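You operate a simulated robot arm through the tools that you are given. There is no shell and no other tool.

You are at the controls of a simulated robot arm. One attempt, no reset.

Task
Give the carriage pot the fills and mists that the cream card names.
Fine: the card names the mix too; fills before mists; end with the carriage at LOAD.

The check looks at the end state, three seconds after you hand in, the way a careful person would. Anything else that was tipped, shoved, dropped, spilled or broken makes it a failure.

Robot
A 7-joint arm with a two-finger parallel gripper, fixed in place. Base frame: the origin is on the floor under the middle of its stand, x ahead of it, y to its left, z up; the work surface is at about z = 750. Units: mm, rad, N and s.
It reaches about 1112 mm from its shoulder. Its first joint turns from -2.897 to 2.897 rad. Payload 3.43 kg.
Tool frame: the origin (TCP) lies between the finger pads and is the grasp point; the fingertips stand 34 mm ahead of it; z points along the fingers, y is the line along which they close. The gripper opens to 128 mm. The fingers are 24 mm wide and 12 mm thick; the gripper's body (48 by 130 mm) begins 96 mm behind the TCP.
Orientation is told as [roll, pitch, yaw] about the base's x, y, z axes, in that order, counted from this pose: with the fingers straight down and closing along the base's y, the tool's x points along the base's -x, its y along +y and its z along -z.

Tools
- The arm moves only by the tool servo_tool. Its argument "rows" is a list of rows, each a list of 7 numbers: the shift along the tool's x, y, z in units of 100 mm (1.0 is 100 mm), then the turn, a rotation vector about the tool's x, y, z in units of 60 degrees (1.0 is 60 degrees), then the opening, from 0 (shut) to 1 (fully open). In form: [[dx, dy, dz, ax, ay, az, gripper], ...]. A call has 1 to 20 rows; each row is the pose to reach, as a shift and turn from the pose commanded when the call began, along the tool's axes at that moment. A call with a number of a shift or a turn outside -1 to 1 is refused whole. Each row takes 0.2 s and may step no farther than 50 mm and 0.15 rad from the row before; otherwise, or with a gripper value out of range, the whole call is refused. Where a pose cannot be reached the arm comes as near as it can. A force on the tool above 50 N (or 10 N above the force at the start of the call, whichever is more), or a blocked arm, ends the call early, and 0.2 s more pass. The fingers move at their own pace (about 153 mm/s each) and stop on an object; they squeeze with about 29 N. The grip force told is the motor's: it shows also when the fingers shut on nothing. Time passes only in rows, and 0.2 s behind the last, so rows that repeat a pose let the fingers close. It gives the time, the measured TCP pose, the force on the tool (base axes), the opening and the grip force at its end, in the units of the frame above (readings bear some noise), with the torque about the TCP (base axes, N m) and any sound that the robot's microphone picked up, and new pictures: "show" is both (left out), scene, wrist or none.
- Cameras (640 x 400 px; columns grow to the right, rows downward): "scene" is fixed at [392.2, 494.5, 1526.2]; the picture's right is [-0.99, 0.14, 0.00], its down [0.14, 0.95, -0.29] and it looks along [-0.04, -0.29, -0.96] (base axes); focal length 312 px, centre (320, 200). "wrist" rides on the gripper at [76, -11, -160] in the tool frame; the picture's right is [0.15, 0.99, 0.00], its down [-0.88, 0.13, -0.46] and it looks along [-0.45, 0.07, 0.89] (tool axes); focal length 234 px, centre (320, 200). There is no depth. A picture from a camera that has moved, and an enlarged one, comes with that camera's place and axes in the base frame and with its lens. The place of the scene camera against the robot may be out by one fixed shift of up to 18 mm in any direction.
- close_up(camera, box): a new picture of the part [left, top, right, bottom] of that camera's present view, enlarged. It takes no simulated time.
- finish_job(): hands the job in; it is judged then, once.

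Places have to be worked out from the pictures, the camera data and where the tool is seen. Open the gripper and draw the arm clear of the work before you hand the job in, unless the task says otherwise.

The tools are called as a command line: name --pt "numbers of a row" for each row, then --argument value for the rest, lists and objects as JSON in quotes. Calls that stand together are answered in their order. servo_tool: Moves the arm, as the interface text tells. Its arguments: {"type":"object","properties":{"rows":{"type":"array"},"show":{"type":"string","enum":["both","scene","wrist","none"]}},"required":["rows"]} The other tools are called the same way: close_up (camera, box) takes an enlarged picture of a part of a camera's view; finish_job () hands the job in.

At the start:

```text
time: 0.0
position: [320.3, 373.7, 1229.2]
orientation: [0.001, 0.012, 0.002]
ft_force: [-0.3, -0.7, 0.0]
wrist_torque: [0.02, 0.03, -0.02]
width: 128.5
finger_force: 0.1
```

scene: 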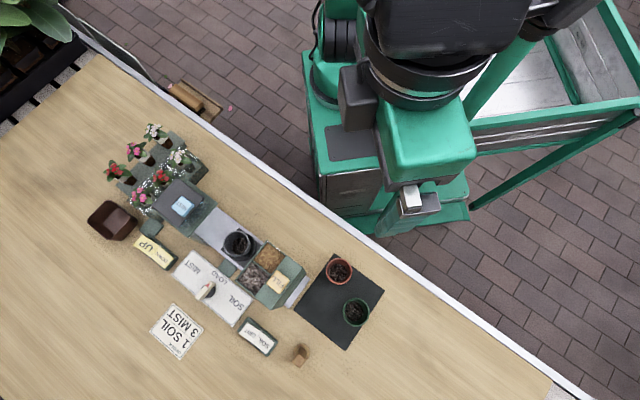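
wrist: 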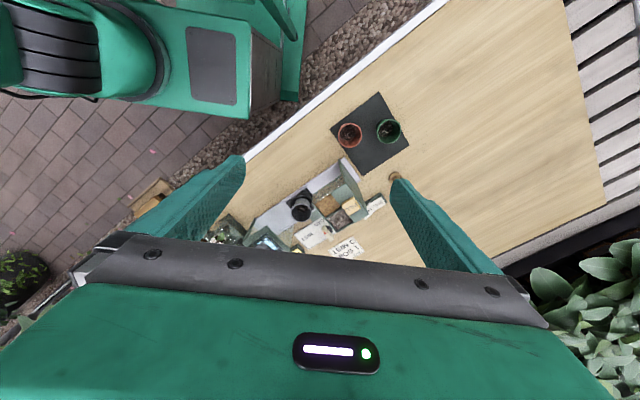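

I'll look at the machine and the card enlarged before moving.

close_up --camera "scene" --box '[130, 180, 310, 370]'

close_up --camera "scene" --box '[140, 290, 220, 370]'

close_up --camera "scene" --box '[80, 110, 260, 290]'

```text
2.11 times, centred on (220, 275) of scene
camera zoom: at [392.2, 494.5, 1526.2], right [-0.99, 0.14, 0.0], down [0.14, 0.95, -0.29], along [-0.04, -0.29, -0.96], focal length 657 px, centre (530, 42)
```

zoom: 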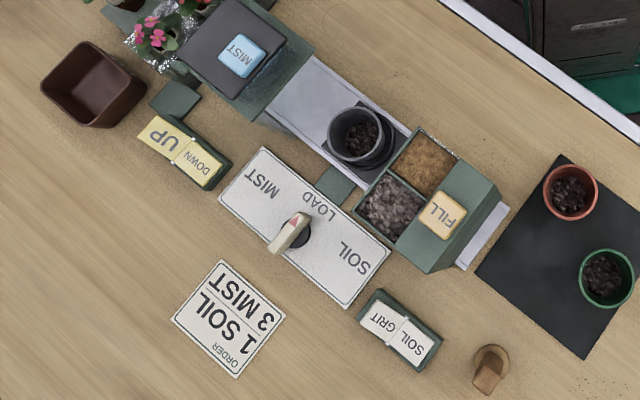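

```text
5.00 times, centred on (180, 330) of scene
camera zoom: at [392.2, 494.5, 1526.2], right [-0.99, 0.14, 0.0], down [0.14, 0.95, -0.29], along [-0.04, -0.29, -0.96], focal length 1560 px, centre (1020, -450)
```

zoom: 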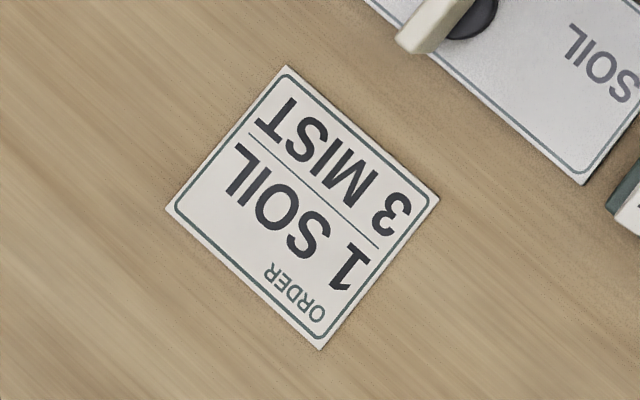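

```text
2.22 times, centred on (170, 200) of scene
camera zoom: at [392.2, 494.5, 1526.2], right [-0.99, 0.14, 0.0], down [0.14, 0.95, -0.29], along [-0.04, -0.29, -0.96], focal length 694 px, centre (653, 200)
```

zoom: 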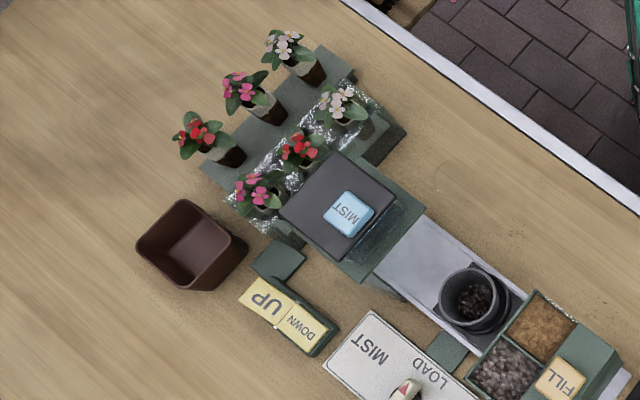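

The card reads 1 SOIL, 3 MIST. Next I enlarge each control to see its current state.

close_up --camera "scene" --box '[170, 240, 260, 330]'

close_up --camera "scene" --box '[220, 220, 320, 370]'

close_up --camera "scene" --box '[125, 170, 225, 280]'

close_up --camera "wrist" --box '[200, 80, 440, 260]'

```text
4.44 times, centred on (215, 285) of scene
camera zoom: at [392.2, 494.5, 1526.2], right [-0.99, 0.14, 0.0], down [0.14, 0.95, -0.29], along [-0.04, -0.29, -0.96], focal length 1387 px, centre (787, -178)
```

zoom: 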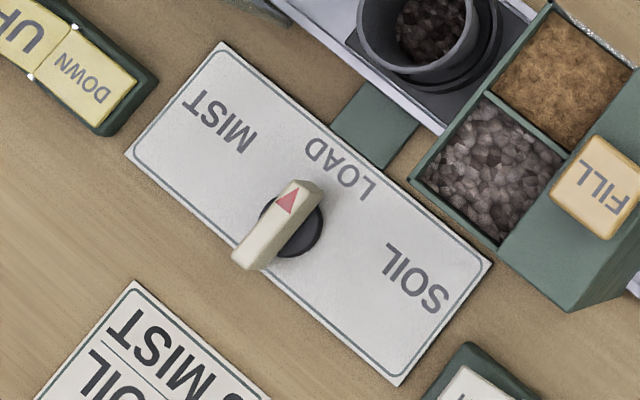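

```text
2.67 times, centred on (270, 295) of scene
camera zoom: at [392.2, 494.5, 1526.2], right [-0.99, 0.14, 0.0], down [0.14, 0.95, -0.29], along [-0.04, -0.29, -0.96], focal length 832 px, centre (453, -53)
```

zoom: 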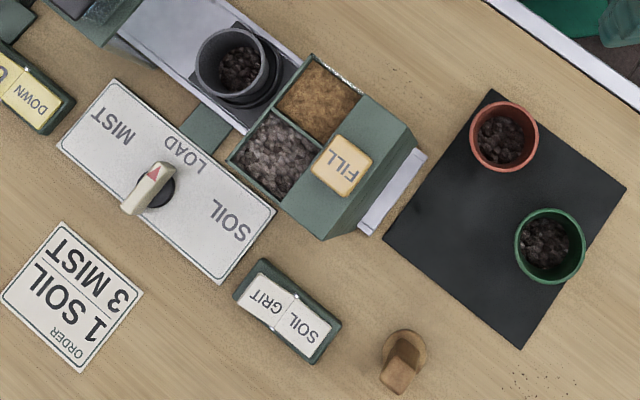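

```text
3.64 times, centred on (175, 225) of scene
camera zoom: at [392.2, 494.5, 1526.2], right [-0.99, 0.14, 0.0], down [0.14, 0.95, -0.29], along [-0.04, -0.29, -0.96], focal length 1135 px, centre (847, 109)
```

zoom: 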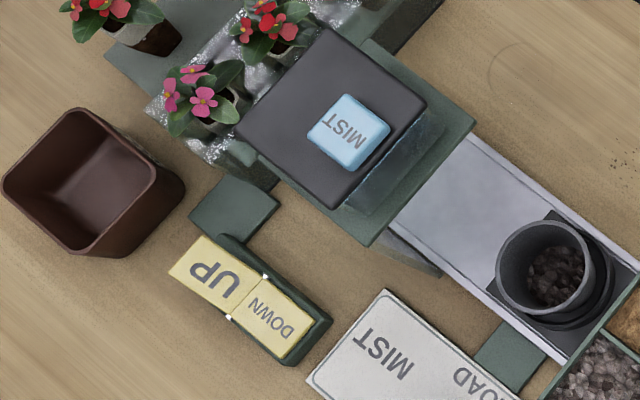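

```text
2.22 times, centred on (320, 170) of wrist
camera zoom: at [246.7, 362.3, 1390.6], right [-0.15, 0.99, 0.0], down [0.89, 0.13, 0.45], along [0.44, 0.07, -0.89], focal length 520 px, centre (320, 267)
```

zoom: 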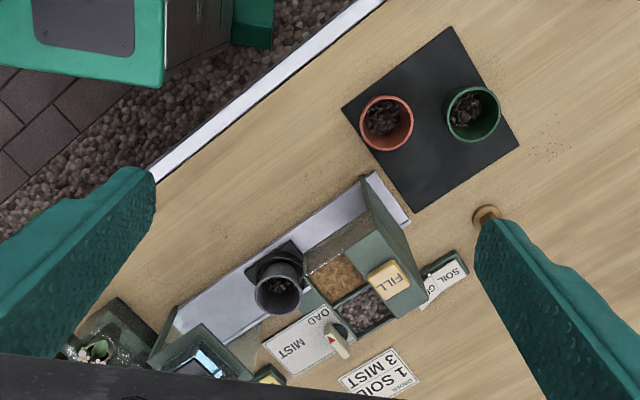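

The machine's long axis lies about 45° to the base axes, with the controls on the far side from the robot. I'll turn the tool 45° and move toward it to get a wrist view from above.

servo_tool --pt "-0.166 -0.04 0.06 0 0 -0.125 1" --pt "-0.333 -0.08 0.12 0 0 -0.25 1" --pt "-0.5 -0.13 0.18 0 0 -0.375 1" --pt "-0.666 -0.17 0.24 0 0 -0.5 1" --pt "-0.833 -0.21 0.3 0 0 -0.625 1" --pt "-1.0 -0.26 0.36 0 0 -0.75 1" --show "both"

```text
time: 1.4
position: [403.0, 346.0, 1199.5]
orientation: [0.004, -0.002, 0.79]
ft_force: [-0.3, 0.2, -0.8]
wrist_torque: [0.01, -0.03, 0.01]
width: 127.9
finger_force: 0.0
camera wrist: at [358.7, 284.1, 1359.7], right [-0.8, 0.59, 0.0], down [0.53, 0.71, 0.46], along [0.27, 0.37, -0.89], focal length 234 px, centre (320, 200)
```

scene: 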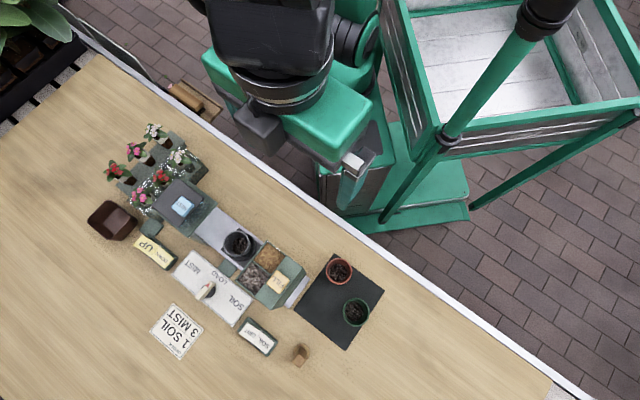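
wrist: 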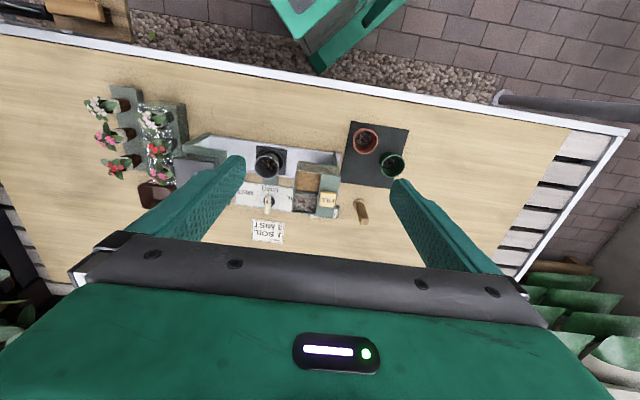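

The yaw came out at 45° as intended. I'll move closer, over the control row.

servo_tool --pt "-0.1 -0.16 0.16 0 0 0 1" --pt "-0.2 -0.32 0.32 0 0 0 1" --pt "-0.3 -0.48 0.48 0 0 0 1" --pt "-0.4 -0.64 0.64 0 0 0 1" --pt "-0.5 -0.8 0.8 0 0 0 1" --pt "-0.57 -0.93 0.95 0 0 0 1" --pt "-0.57 -0.93 0.95 0 0 0 1" --show "both"

```text
time: 3.0
position: [510.0, 323.4, 1102.3]
orientation: [0.0, -0.004, 0.788]
ft_force: [1.0, 1.0, 0.0]
wrist_torque: [0.0, -0.01, -0.02]
width: 128.1
finger_force: 0.0
camera wrist: at [465.3, 260.8, 1261.7], right [-0.8, 0.6, 0.0], down [0.53, 0.71, 0.46], along [0.27, 0.37, -0.89], focal length 234 px, centre (320, 200)
```

scene: 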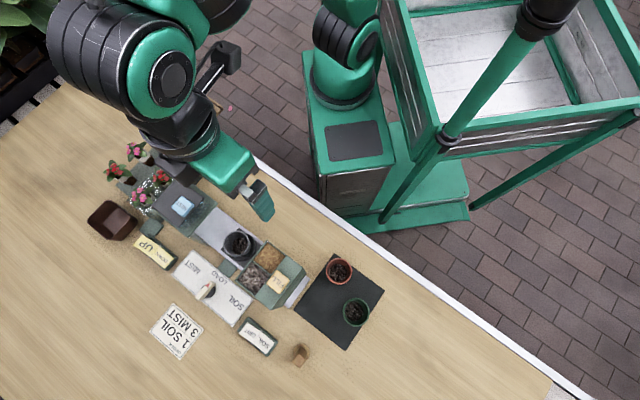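
wrist: 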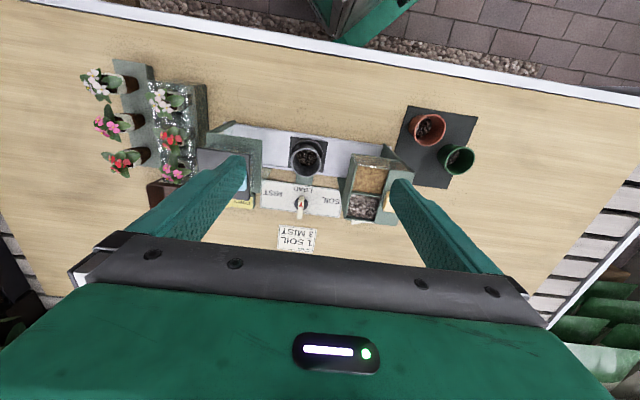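

The wrist camera now shows the whole machine, so I'll enlarge it.

close_up --camera "wrist" --box '[240, 100, 420, 250]'

close_up --camera "wrist" --box '[130, 60, 290, 220]'

close_up --camera "scene" --box '[230, 300, 310, 370]'

close_up --camera "scene" --box '[120, 220, 190, 280]'

```text
2.67 times, centred on (330, 175) of wrist
camera zoom: at [465.3, 260.8, 1261.7], right [-0.8, 0.6, 0.0], down [0.53, 0.71, 0.46], along [0.27, 0.37, -0.89], focal length 624 px, centre (293, 267)
```

zoom: 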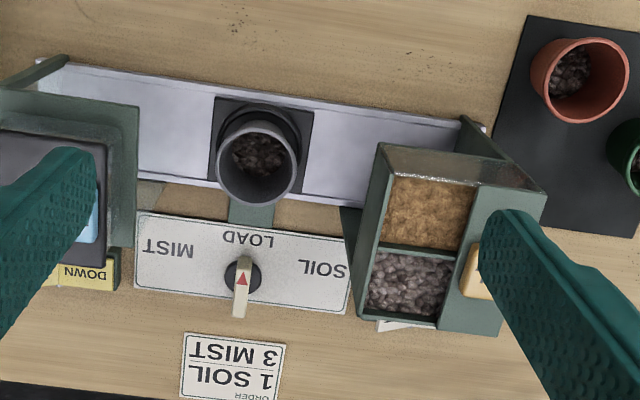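

```text
2.50 times, centred on (210, 140) of wrist
camera zoom: at [465.3, 260.8, 1261.7], right [-0.8, 0.6, 0.0], down [0.53, 0.71, 0.46], along [0.27, 0.37, -0.89], focal length 585 px, centre (595, 350)
```

zoom: 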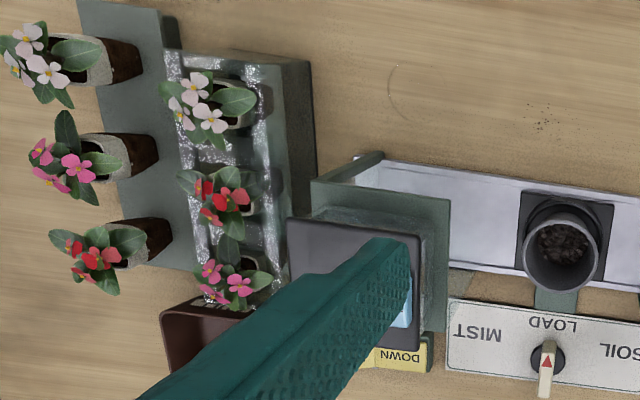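

```text
5.71 times, centred on (270, 335) of scene
camera zoom: at [392.2, 494.5, 1526.2], right [-0.99, 0.14, 0.0], down [0.14, 0.95, -0.29], along [-0.04, -0.29, -0.96], focal length 1783 px, centre (606, -571)
```

zoom: 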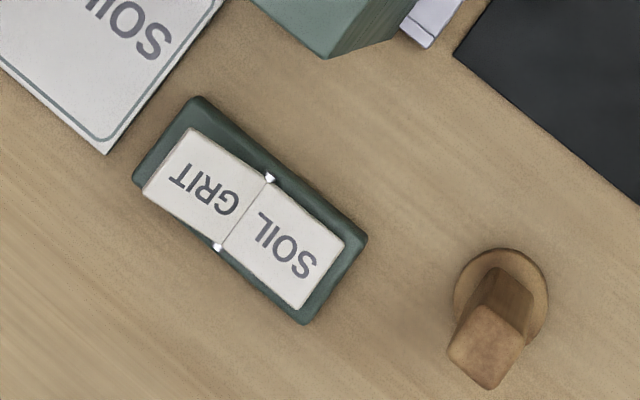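

```text
6.67 times, centred on (155, 250) of scene
camera zoom: at [392.2, 494.5, 1526.2], right [-0.99, 0.14, 0.0], down [0.14, 0.95, -0.29], along [-0.04, -0.29, -0.96], focal length 2081 px, centre (1420, -133)
```

zoom: 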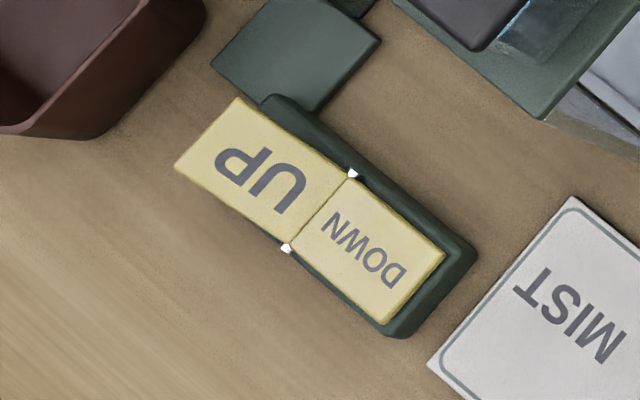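

The SOIL/GRIT rocker looks pressed on SOIL and UP/DOWN looks pressed on DOWN, but I want to check this. I'll close the fingers and drop lower to see the hood and rockers more steeply.

servo_tool --pt "0.1 0 0.2 0 0 0 0" --pt "0.2 0 0.4 0 0 0 0" --pt "0.3 0 0.6 0 0 0 0" --pt "0.3 0 0.8 0 0 0 0" --pt "0.3 0 1.0 0 0 0 0" --pt "0.3 0 1.0 0 0 0 0" --show "both"

```text
time: 4.4
position: [489.5, 301.7, 1003.1]
orientation: [0.0, -0.004, 0.787]
ft_force: [0.0, 0.5, -0.3]
wrist_torque: [0.01, 0.0, 0.0]
width: 0.0
finger_force: 29.2
camera wrist: at [443.6, 239.7, 1162.7], right [-0.8, 0.6, 0.0], down [0.53, 0.71, 0.46], along [0.27, 0.37, -0.89], focal length 234 px, centre (320, 200)
```

scene: 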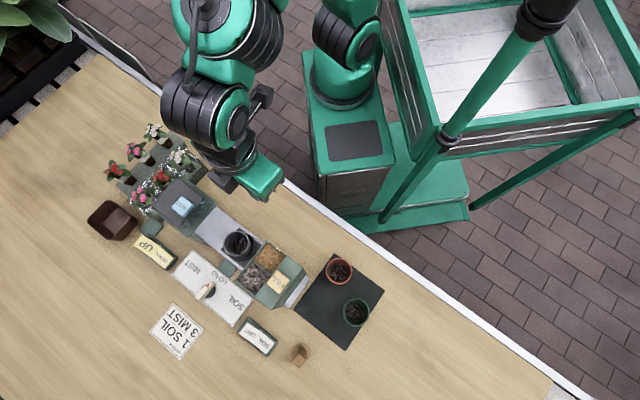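
wrist: 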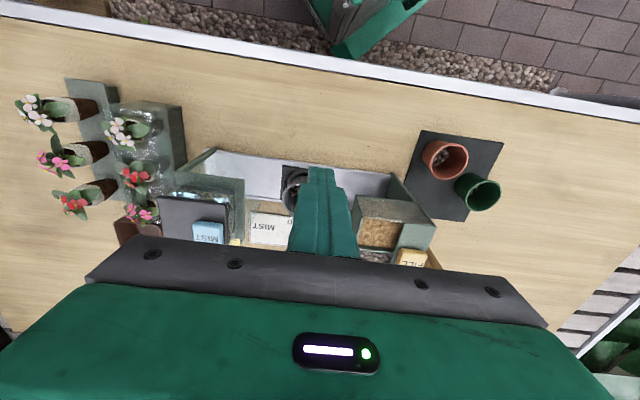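

close_up --camera "wrist" --box '[100, 90, 300, 260]'

close_up --camera "wrist" --box '[320, 130, 480, 280]'

```text
2.35 times, centred on (200, 175) of wrist
camera zoom: at [443.6, 239.7, 1162.7], right [-0.8, 0.6, 0.0], down [0.53, 0.71, 0.46], along [0.27, 0.37, -0.89], focal length 551 px, centre (602, 259)
```

zoom: 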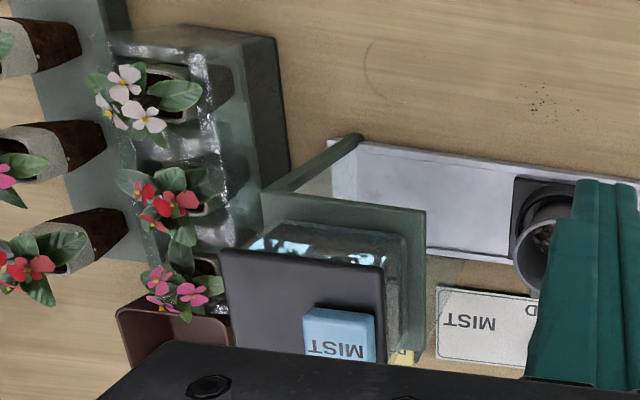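

```text
2.67 times, centred on (400, 205) of wrist
camera zoom: at [443.6, 239.7, 1162.7], right [-0.8, 0.6, 0.0], down [0.53, 0.71, 0.46], along [0.27, 0.37, -0.89], focal length 624 px, centre (107, 187)
```

zoom: 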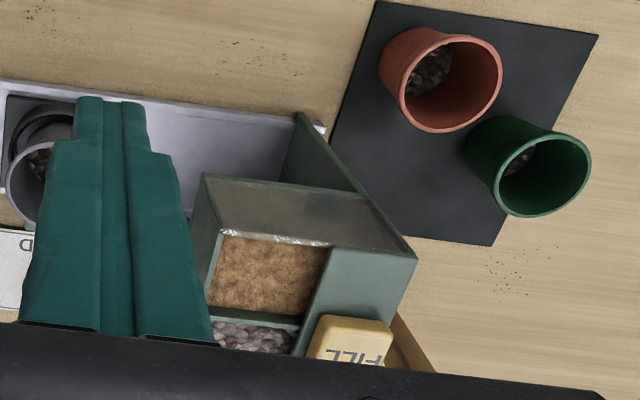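

The mist station has a horizontal plate, a clear tank and a dark lid carrying the MIST button. I'll tilt the tool outward to look underneath it from the robot side.

servo_tool --pt "0.1 0 0.05 0 -0.1 0 0" --pt "0.2 0 0.1 0 -0.2 0 0" --pt "0.3 0 0.15 0 -0.3 0 0" --pt "0.4 0 0.2 0 -0.4 0 0" --pt "0.5 0 0.25 0 -0.5 0 0" --pt "0.6 0 0.3 0 -0.6 0 0" --pt "0.6 0 0.3 0 -0.6 0 0" --show "wrist"

```text
time: 6.0
position: [453.3, 270.2, 983.0]
orientation: [0.001, -0.631, 0.785]
ft_force: [-0.1, -0.3, 0.2]
wrist_torque: [0.01, 0.02, -0.04]
width: 0.2
finger_force: 28.8
out of reach, approached as far as the arm can: row 6, 7
camera wrist: at [351.5, 151.9, 1068.2], right [-0.78, 0.62, -0.09], down [0.22, 0.4, 0.89], along [0.58, 0.68, -0.45], focal length 234 px, centre (320, 200)
```

wrist: 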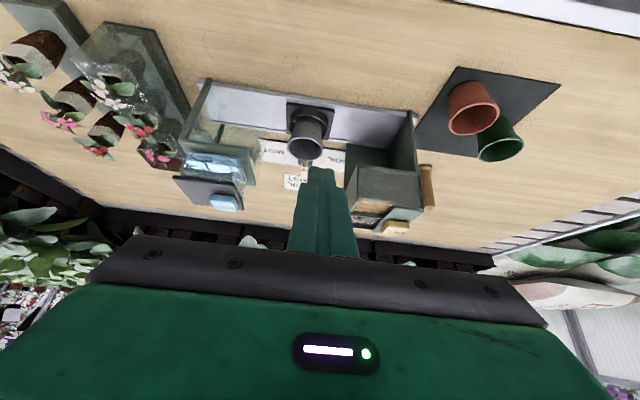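

close_up --camera "wrist" --box '[150, 70, 320, 220]'

close_up --camera "wrist" --box '[310, 90, 450, 240]'

```text
2.67 times, centred on (235, 145) of wrist
camera zoom: at [351.5, 151.9, 1068.2], right [-0.78, 0.62, -0.09], down [0.22, 0.4, 0.89], along [0.58, 0.68, -0.45], focal length 624 px, centre (547, 347)
```

zoom: 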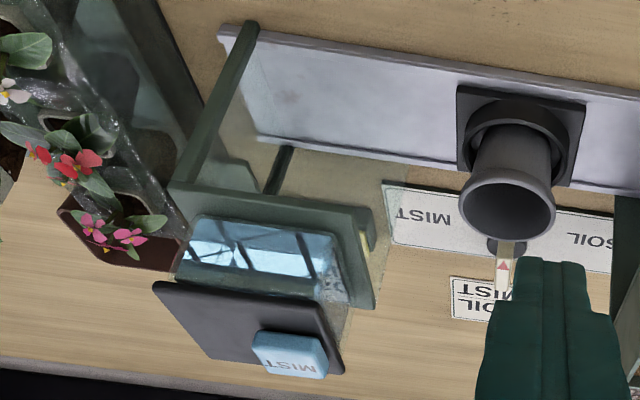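

```text
2.67 times, centred on (380, 165) of wrist
camera zoom: at [351.5, 151.9, 1068.2], right [-0.78, 0.62, -0.09], down [0.22, 0.4, 0.89], along [0.58, 0.68, -0.45], focal length 624 px, centre (160, 293)
```

zoom: 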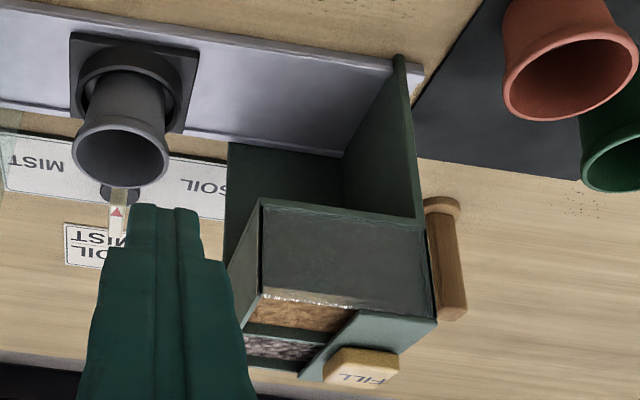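

Two-view estimates put the FILL and MIST button tops at about z = 940, so I must stay above that near the stations. I'll level the tool again and rise.

servo_tool --pt "-0.12 0.1 0 0 0.1 0 0" --pt "-0.24 0.2 0 0 0.2 0 0" --pt "-0.36 0.3 0.01 0 0.3 0 0" --pt "-0.48 0.4 0.02 0 0.4 0 0" --pt "-0.6 0.5 0.03 0 0.5 0 0" --pt "-0.72 0.6 0.03 0 0.6 0 0" --pt "-0.72 0.6 0.03 0 0.6 0 0" --show "none"

```text
time: 7.6
position: [451.0, 355.7, 1023.9]
orientation: [0.0, -0.001, 0.784]
ft_force: [0.7, -0.1, 0.7]
wrist_torque: [0.01, 0.02, -0.02]
width: 0.0
finger_force: 28.9
```

Level again at r≈570, s≈-67. I'll move outward over the control row for a steeper look at the rockers.

servo_tool --pt "-0.25 0 -0.02 0 0 0 0" --pt "-0.5 0 -0.05 0 0 0 0" --pt "-0.75 0 -0.1 0 0 0 0" --pt "-1.0 0 -0.1 0 0 0 0" --pt "-1.0 0 -0.1 0 0 0 0" --pt "-1.0 0 -0.1 0 0 0 0" --show "both"

```text
time: 9.0
position: [524.0, 426.2, 1035.0]
orientation: [0.0, -0.003, 0.786]
ft_force: [0.2, -0.7, 0.7]
wrist_torque: [0.02, 0.0, -0.01]
width: 0.0
finger_force: 29.2
camera wrist: at [477.6, 364.1, 1193.7], right [-0.8, 0.6, 0.0], down [0.53, 0.71, 0.46], along [0.27, 0.37, -0.89], focal length 234 px, centre (320, 200)
```

scene: 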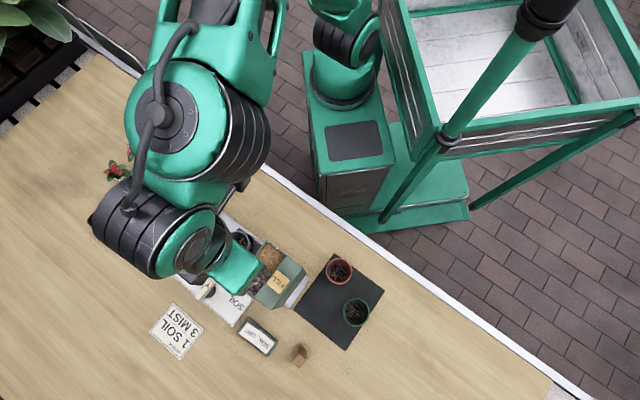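
wrist: 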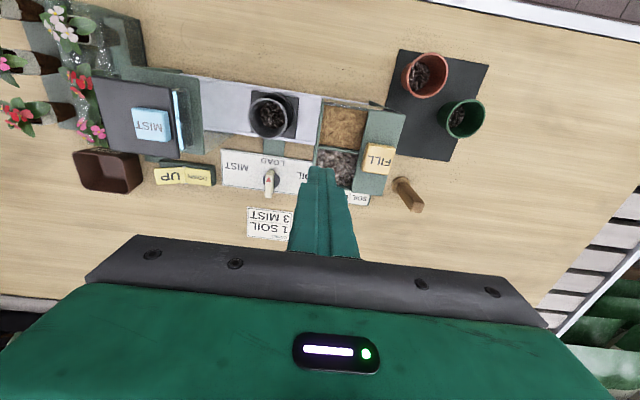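

close_up --camera "wrist" --box '[210, 80, 410, 240]'

close_up --camera "wrist" --box '[70, 60, 240, 200]'

close_up --camera "wrist" --box '[140, 140, 230, 200]'

```text
2.50 times, centred on (310, 160) of wrist
camera zoom: at [477.6, 364.1, 1193.7], right [-0.8, 0.6, 0.0], down [0.53, 0.71, 0.46], along [0.27, 0.37, -0.89], focal length 585 px, centre (345, 300)
```

zoom: 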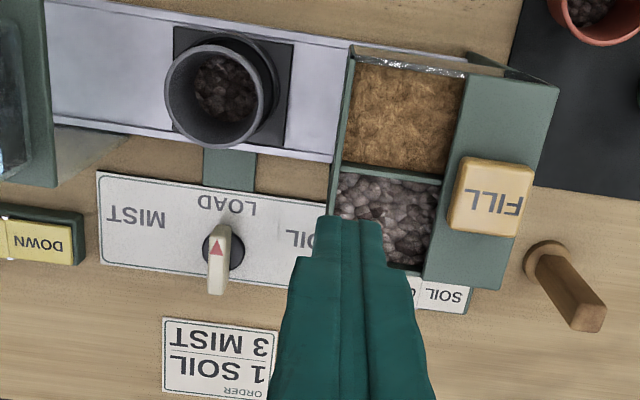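

```text
2.86 times, centred on (155, 130) of wrist
camera zoom: at [477.6, 364.1, 1193.7], right [-0.8, 0.6, 0.0], down [0.53, 0.71, 0.46], along [0.27, 0.37, -0.89], focal length 669 px, centre (791, 400)
```

zoom: 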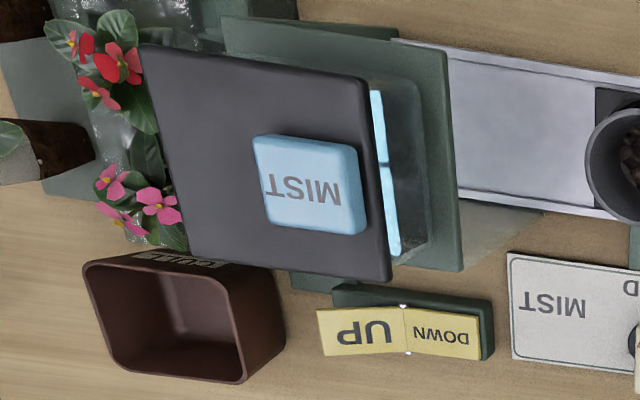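

```text
6.67 times, centred on (185, 170) of wrist
camera zoom: at [477.6, 364.1, 1193.7], right [-0.8, 0.6, 0.0], down [0.53, 0.71, 0.46], along [0.27, 0.37, -0.89], focal length 1561 px, centre (1220, 400)
```

zoom: 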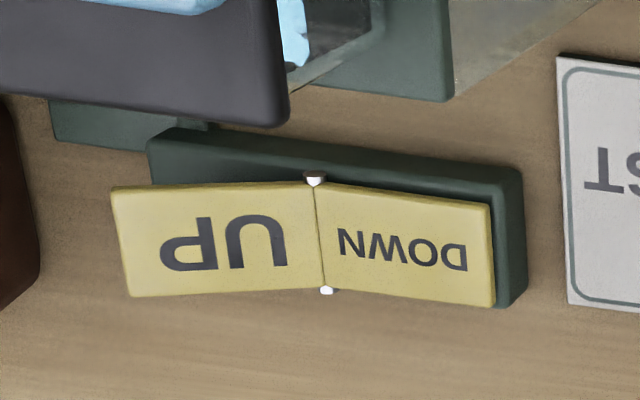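

UP is clearly raised and DOWN pressed, with a clear shroud under the mist plate. I still need a clear look at SOIL/GRIT, so I'll move out past the hopper.

servo_tool --pt "-0.2 0.2 0 0 0 0 0" --pt "-0.4 0.4 0 0 0 0 0" --pt "-0.6 0.6 0 0 0 0 0" --pt "-0.8 0.8 0 0 0 0 0" --pt "-0.9 1.0 0 0 0 0 0" --pt "-0.9 1.0 0 0 0 0 0" --show "wrist"

close_up --camera "wrist" --box '[200, 100, 360, 230]'

```text
time: 10.4
position: [517.1, 561.3, 1034.6]
orientation: [0.001, -0.003, 0.785]
ft_force: [-0.3, -0.3, -0.3]
wrist_torque: [-0.04, 0.0, 0.03]
width: 0.0
finger_force: 29.4
camera wrist: at [471.2, 498.8, 1193.5], right [-0.8, 0.6, 0.0], down [0.53, 0.71, 0.46], along [0.27, 0.37, -0.89], focal length 234 px, centre (320, 200)
```

wrist: 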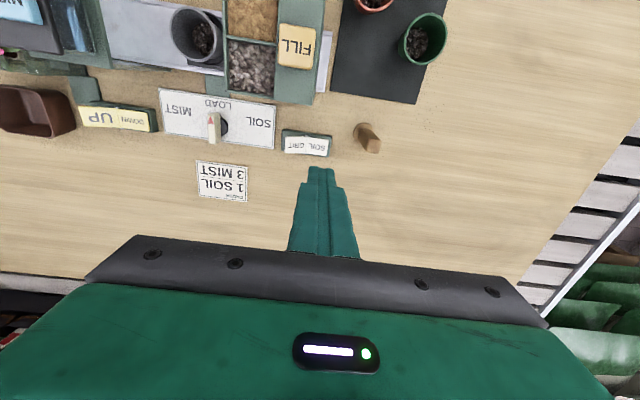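

```text
3.08 times, centred on (280, 165) of wrist
camera zoom: at [471.2, 498.8, 1193.5], right [-0.8, 0.6, 0.0], down [0.53, 0.71, 0.46], along [0.27, 0.37, -0.89], focal length 720 px, centre (443, 308)
```

zoom: 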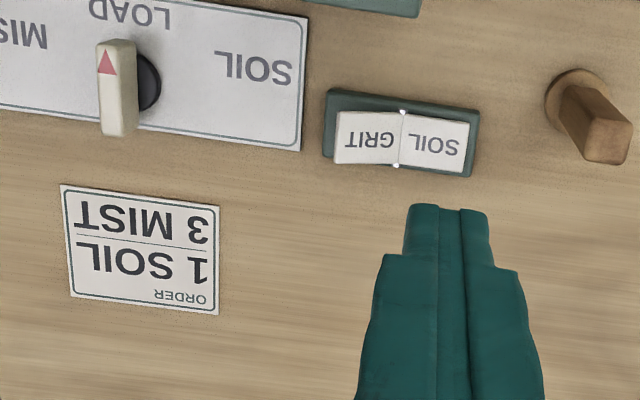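

close_up --camera "wrist" --box '[275, 120, 340, 165]'

close_up --camera "wrist" --box '[195, 95, 255, 150]'

close_up --camera "wrist" --box '[0, 0, 180, 150]'

```text
8.89 times, centred on (308, 142) of wrist
camera zoom: at [471.2, 498.8, 1193.5], right [-0.8, 0.6, 0.0], down [0.53, 0.71, 0.46], along [0.27, 0.37, -0.89], focal length 2082 px, centre (431, 711)
```

zoom: 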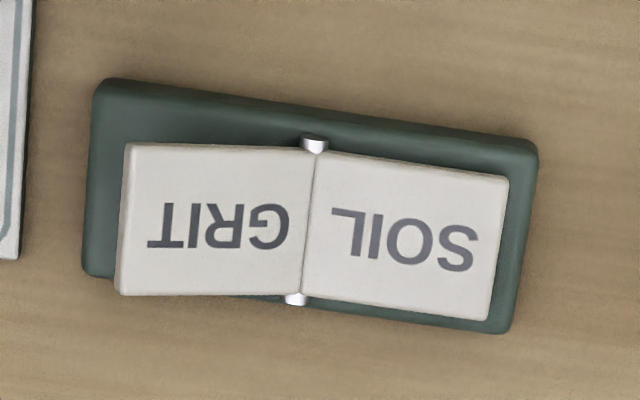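

```text
7.27 times, centred on (225, 122) of wrist
camera zoom: at [471.2, 498.8, 1193.5], right [-0.8, 0.6, 0.0], down [0.53, 0.71, 0.46], along [0.27, 0.37, -0.89], focal length 1703 px, centre (1011, 764)
```

zoom: 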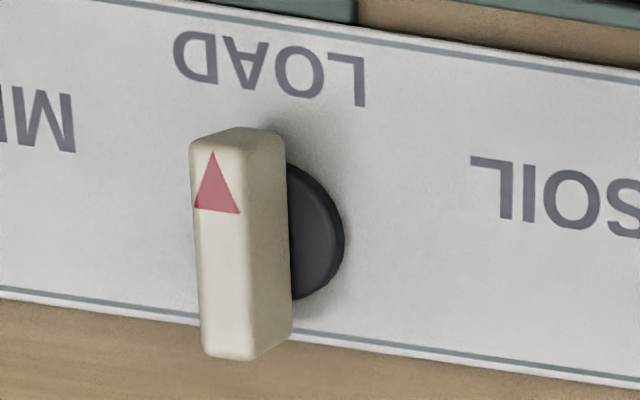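

```text
2.67 times, centred on (90, 75) of wrist
camera zoom: at [471.2, 498.8, 1193.5], right [-0.8, 0.6, 0.0], down [0.53, 0.71, 0.46], along [0.27, 0.37, -0.89], focal length 624 px, centre (933, 533)
```

zoom: 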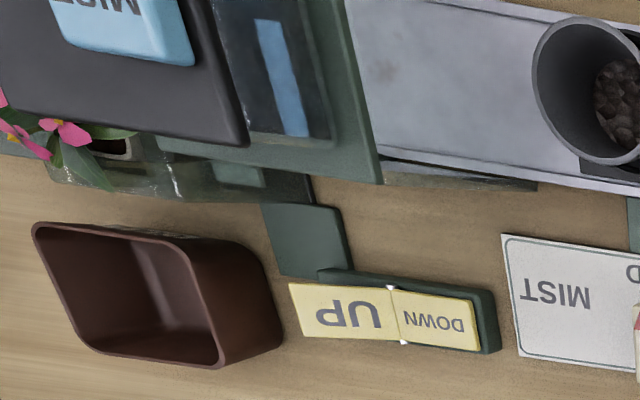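

The SOIL half lies flat on its base and GRIT is raised, so the mix is already SOIL. Triangulation puts the knob at about (661, 450) with its bar top near z 780, so I'll move above it with the fingers part open.

servo_tool --pt "-0.05 -0.2 0 0 0 0 0.35" --pt "-0.1 -0.4 0 0 0 0 0.35" --pt "-0.15 -0.6 0 0 0 0 0.35" --pt "-0.2 -0.8 0 0 0 0 0.35" --pt "-0.23 -1.0 0 0 0 0 0.35" --pt "-0.23 -1.0 0 0 0 0 0.35" --show "none"

servo_tool --pt "0 -0.2 0.1 0 0 0 0.35" --pt "0 -0.4 0.2 0 0 0 0.35" --pt "0 -0.6 0.4 0 0 0 0.35" --pt "0 -0.8 0.6 0 0 0 0.35" --pt "0 -0.8 0.9 0 0 0 0.35" --pt "0 -0.8 1.0 0 0 0 0.35" --pt "0 -0.8 1.0 0 0 0 0.35" --show "both"

close_up --camera "wrist" --box '[260, 100, 380, 220]'

```text
time: 11.8
position: [603.0, 507.6, 1035.7]
orientation: [-0.001, -0.004, 0.787]
ft_force: [-0.3, 0.7, -0.2]
wrist_torque: [-0.03, 0.04, -0.01]
width: 44.7
finger_force: 0.0
```

```text
time: 13.4
position: [661.4, 448.2, 934.6]
orientation: [0.0, -0.006, 0.786]
ft_force: [0.2, 0.6, -0.7]
wrist_torque: [-0.03, 0.0, 0.0]
width: 44.8
finger_force: 0.0
camera wrist: at [614.8, 386.3, 1094.4], right [-0.8, 0.6, 0.0], down [0.53, 0.71, 0.46], along [0.27, 0.37, -0.89], focal length 234 px, centre (320, 200)
```

scene: 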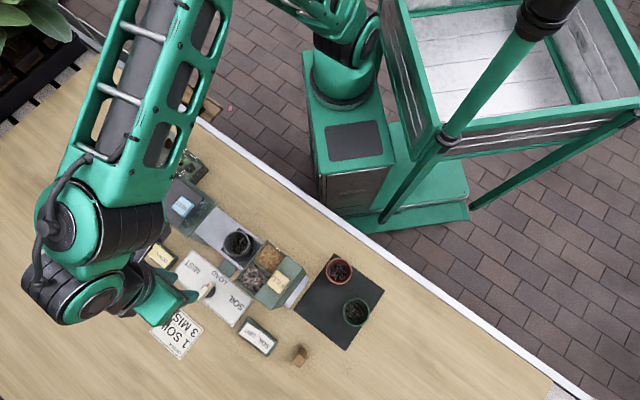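
wrist: 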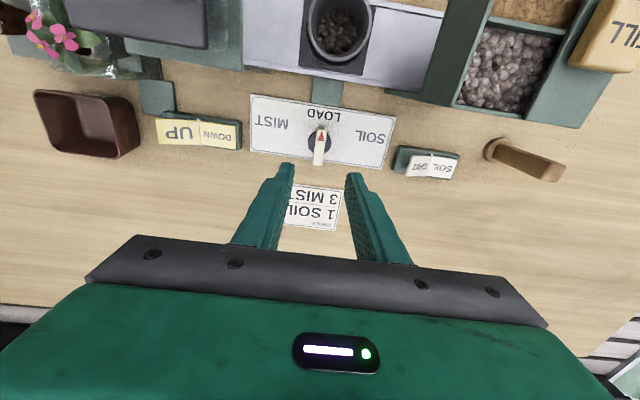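

```text
3.33 times, centred on (320, 160) of wrist
camera zoom: at [614.8, 386.3, 1094.4], right [-0.8, 0.6, 0.0], down [0.53, 0.71, 0.46], along [0.27, 0.37, -0.89], focal length 781 px, centre (320, 333)
```

zoom: 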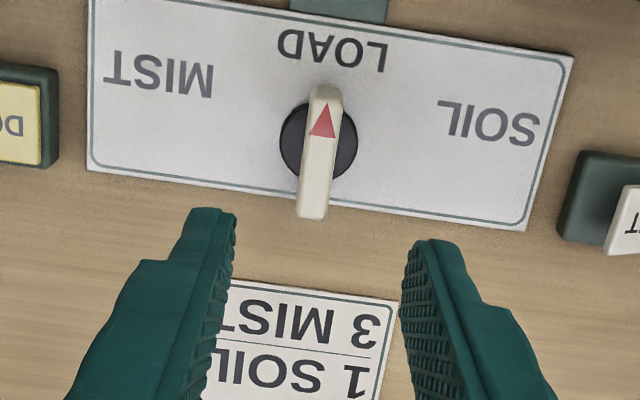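

The knob bar lies within about 2 mm of the tool axis and its long axis is along e1, matching the finger gap. I'll lower until the fingertips are just above the bar.

servo_tool --pt "-0.01 0.01 0.2 0 0 0 0.35" --pt "-0.02 0.012 0.4 0 0 0 0.35" --pt "-0.02 0.012 0.6 0 0 0 0.35" --pt "-0.02 0.012 0.8 0 0 0 0.35" --pt "-0.02 0.012 0.95 0 0 0 0.35" --pt "-0.02 0.012 0.95 0 0 0 0.35" --show "wrist"

close_up --camera "wrist" --box '[260, 100, 380, 220]'

```text
time: 14.8
position: [660.0, 452.9, 839.7]
orientation: [-0.001, -0.003, 0.788]
ft_force: [-0.7, -0.3, 0.0]
wrist_torque: [0.01, 0.01, -0.05]
width: 44.7
finger_force: 0.0
camera wrist: at [614.9, 390.1, 999.2], right [-0.8, 0.6, 0.0], down [0.53, 0.71, 0.46], along [0.27, 0.37, -0.89], focal length 234 px, centre (320, 200)
```

wrist: 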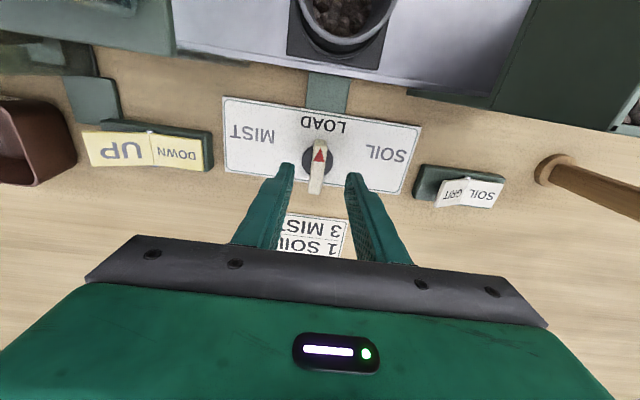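

```text
3.33 times, centred on (320, 160) of wrist
camera zoom: at [614.9, 390.1, 999.2], right [-0.8, 0.6, 0.0], down [0.53, 0.71, 0.46], along [0.27, 0.37, -0.89], focal length 781 px, centre (320, 333)
```

zoom: 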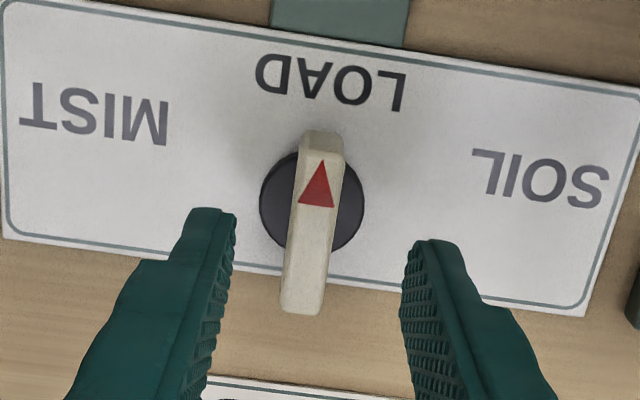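

The fingers straddle the bar well, within about 1 mm. Before lowering, I'll recheck the SOIL/GRIT rocker from this nearer view.

close_up --camera "wrist" --box '[400, 140, 520, 220]'

close_up --camera "wrist" --box '[0, 0, 230, 200]'

```text
5.00 times, centred on (460, 180) of wrist
camera zoom: at [614.9, 390.1, 999.2], right [-0.8, 0.6, 0.0], down [0.53, 0.71, 0.46], along [0.27, 0.37, -0.89], focal length 1171 px, centre (-380, 300)
```

zoom: 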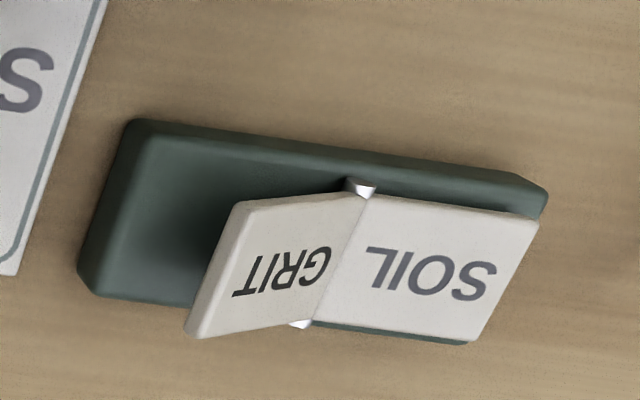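

```text
2.00 times, centred on (115, 100) of wrist
camera zoom: at [614.9, 390.1, 999.2], right [-0.8, 0.6, 0.0], down [0.53, 0.71, 0.46], along [0.27, 0.37, -0.89], focal length 468 px, centre (730, 400)
```

zoom: 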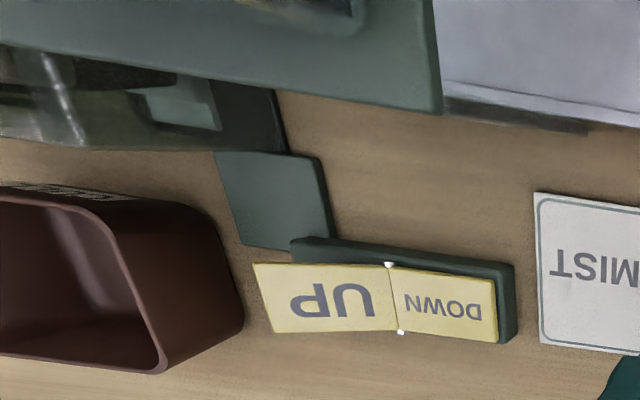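

GRIT is foreshortened and raised from this side too, so SOIL is confirmed. Now I lower the fingertips beside the bar to about z 768 and narrow the gap to about 19 mm.

servo_tool --pt "0 -0.01 0.1 0 0 0 0.35" --pt "0 -0.01 0.2 0 0 0 0.35" --pt "0 -0.01 0.3 0 0 0 0.35" --pt "0 -0.01 0.37 0 0 0 0.35" --pt "0 -0.01 0.37 0 0 0 0.25" --pt "0 -0.01 0.37 0 0 0 0.15" --pt "0 -0.01 0.37 0 0 0 0.15" --show "wrist"

close_up --camera "wrist" --box '[260, 100, 380, 220]'

```text
time: 16.4
position: [661.6, 450.3, 802.5]
orientation: [0.0, -0.004, 0.785]
ft_force: [-0.3, 0.0, 0.5]
wrist_torque: [0.02, 0.01, -0.01]
width: 19.2
finger_force: 0.1
camera wrist: at [615.5, 389.2, 962.3], right [-0.8, 0.6, 0.0], down [0.53, 0.71, 0.46], along [0.27, 0.37, -0.89], focal length 234 px, centre (320, 200)
```

wrist: 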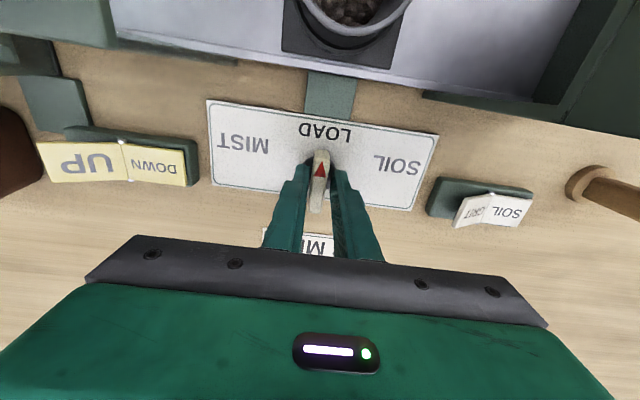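

```text
3.33 times, centred on (320, 160) of wrist
camera zoom: at [615.5, 389.2, 962.3], right [-0.8, 0.6, 0.0], down [0.53, 0.71, 0.46], along [0.27, 0.37, -0.89], focal length 781 px, centre (320, 333)
```

zoom: 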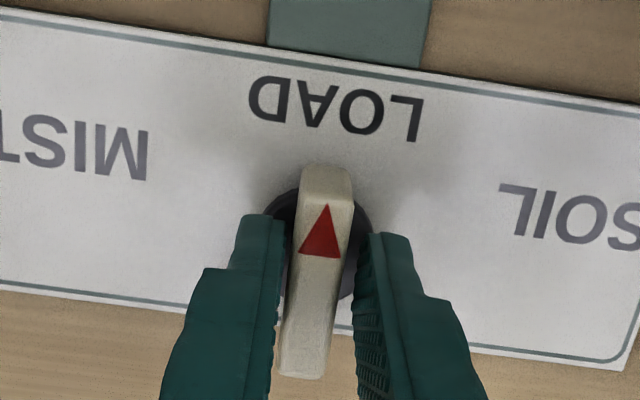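

The fingers are clean on either side of the bar. I'll tighten slightly to remove slack and turn the pointer clockwise toward SOIL by 60°, watching force and sound.

servo_tool --pt "0 0 0 0 0 0 0.115" --pt "0 0 0 0 0 0.125 0.115" --pt "0 0 0 0 0 0.25 0.115" --pt "0 0 0 0 0 0.375 0.115" --pt "0 0 0 0 0 0.5 0.115" --pt "0 0 0 0 0 0.625 0.115" --pt "0 0 0 0 0 0.75 0.115" --pt "0 0 0 0 0 0.875 0.115" --pt "0 0 0 0 0 1.0 0.115" --pt "0 0 0 0 0 1.0 0.115" --show "both"

close_up --camera "wrist" --box '[240, 80, 400, 220]'

close_up --camera "scene" --box '[180, 200, 320, 330]'

```text
time: 18.6
position: [662.1, 452.1, 802.9]
orientation: [0.003, -0.003, -0.263]
ft_force: [0.2, -1.1, 0.2]
wrist_torque: [-0.01, -0.01, 0.01]
width: 14.6
finger_force: 0.0
camera wrist: at [585.1, 459.9, 962.5], right [0.11, 0.99, 0.0], down [0.88, -0.1, 0.46], along [0.45, -0.05, -0.89], focal length 234 px, centre (320, 200)
```

scene: 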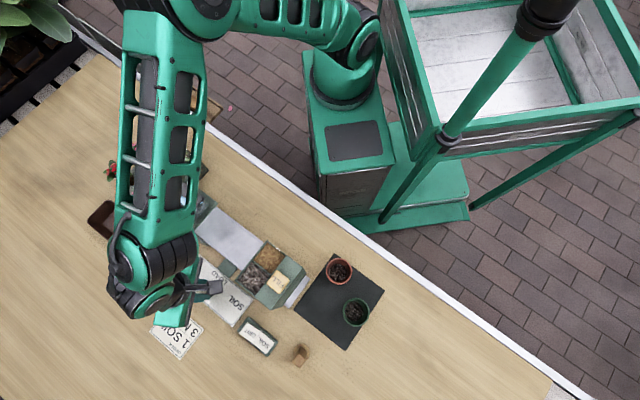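
wrist: 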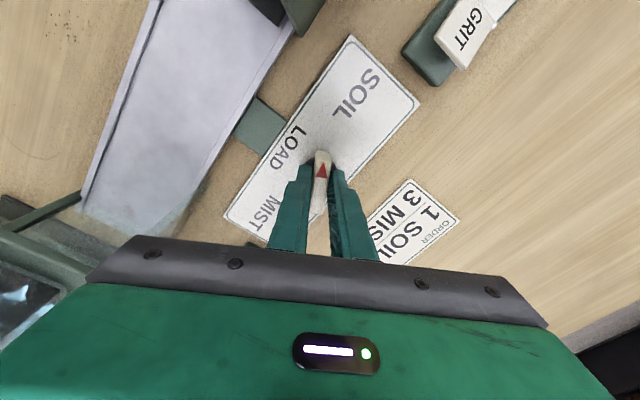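

```text
2.86 times, centred on (320, 150) of wrist
camera zoom: at [585.1, 459.9, 962.5], right [0.11, 0.99, 0.0], down [0.88, -0.1, 0.46], along [0.45, -0.05, -0.89], focal length 669 px, centre (320, 343)
```

zoom: 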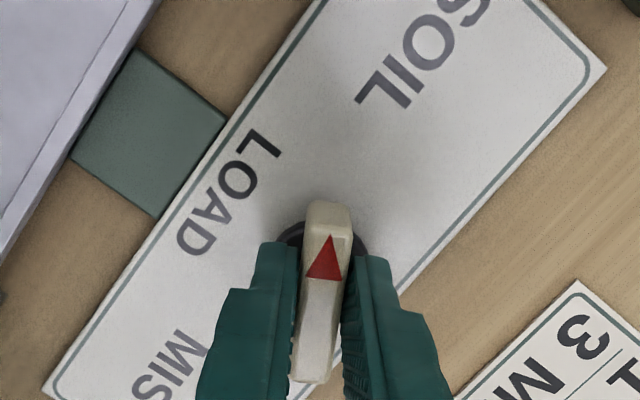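

```text
3.08 times, centred on (250, 265) of scene
camera zoom: at [392.2, 494.5, 1526.2], right [-0.99, 0.14, 0.0], down [0.14, 0.95, -0.29], along [-0.04, -0.29, -0.96], focal length 960 px, centre (535, 0)
```

zoom: 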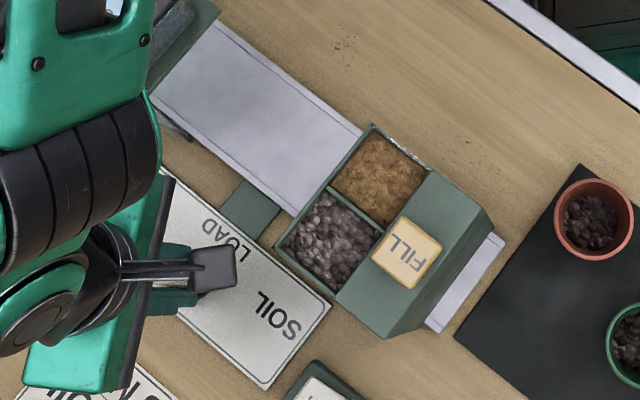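

The carriage has left LOAD and is under the hopper, and no force was felt. I'll open the fingers a little to see where the pointer settles.

servo_tool --pt "0 0 0 0 0 0 0.3" --pt "0 0 0 0 0 0 0.3" --pt "0 0 0 0 0 0 0.3" --show "wrist"

close_up --camera "wrist" --box '[240, 80, 400, 220]'

```text
time: 19.4
position: [661.1, 452.3, 803.1]
orientation: [0.004, -0.001, -0.261]
ft_force: [0.5, 0.1, -0.8]
wrist_torque: [0.02, 0.0, -0.03]
width: 38.5
finger_force: 0.0
camera wrist: at [585.2, 459.6, 962.6], right [0.11, 0.99, 0.0], down [0.88, -0.1, 0.46], along [0.45, -0.05, -0.89], focal length 234 px, centre (320, 200)
```

wrist: 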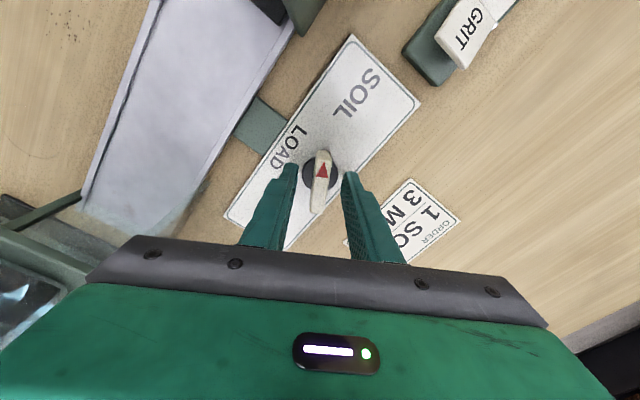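

```text
2.86 times, centred on (320, 150) of wrist
camera zoom: at [585.2, 459.6, 962.6], right [0.11, 0.99, 0.0], down [0.88, -0.1, 0.46], along [0.45, -0.05, -0.89], focal length 669 px, centre (320, 343)
```

zoom: 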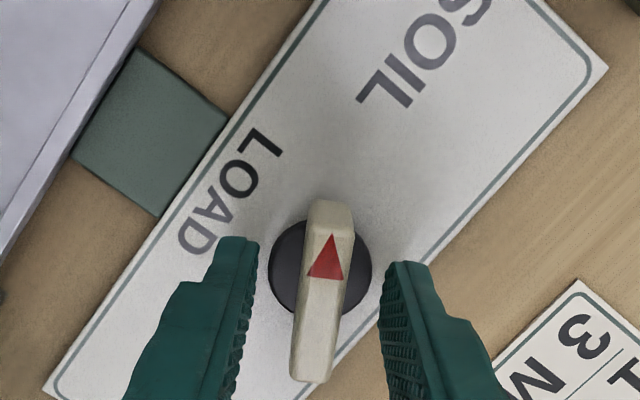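

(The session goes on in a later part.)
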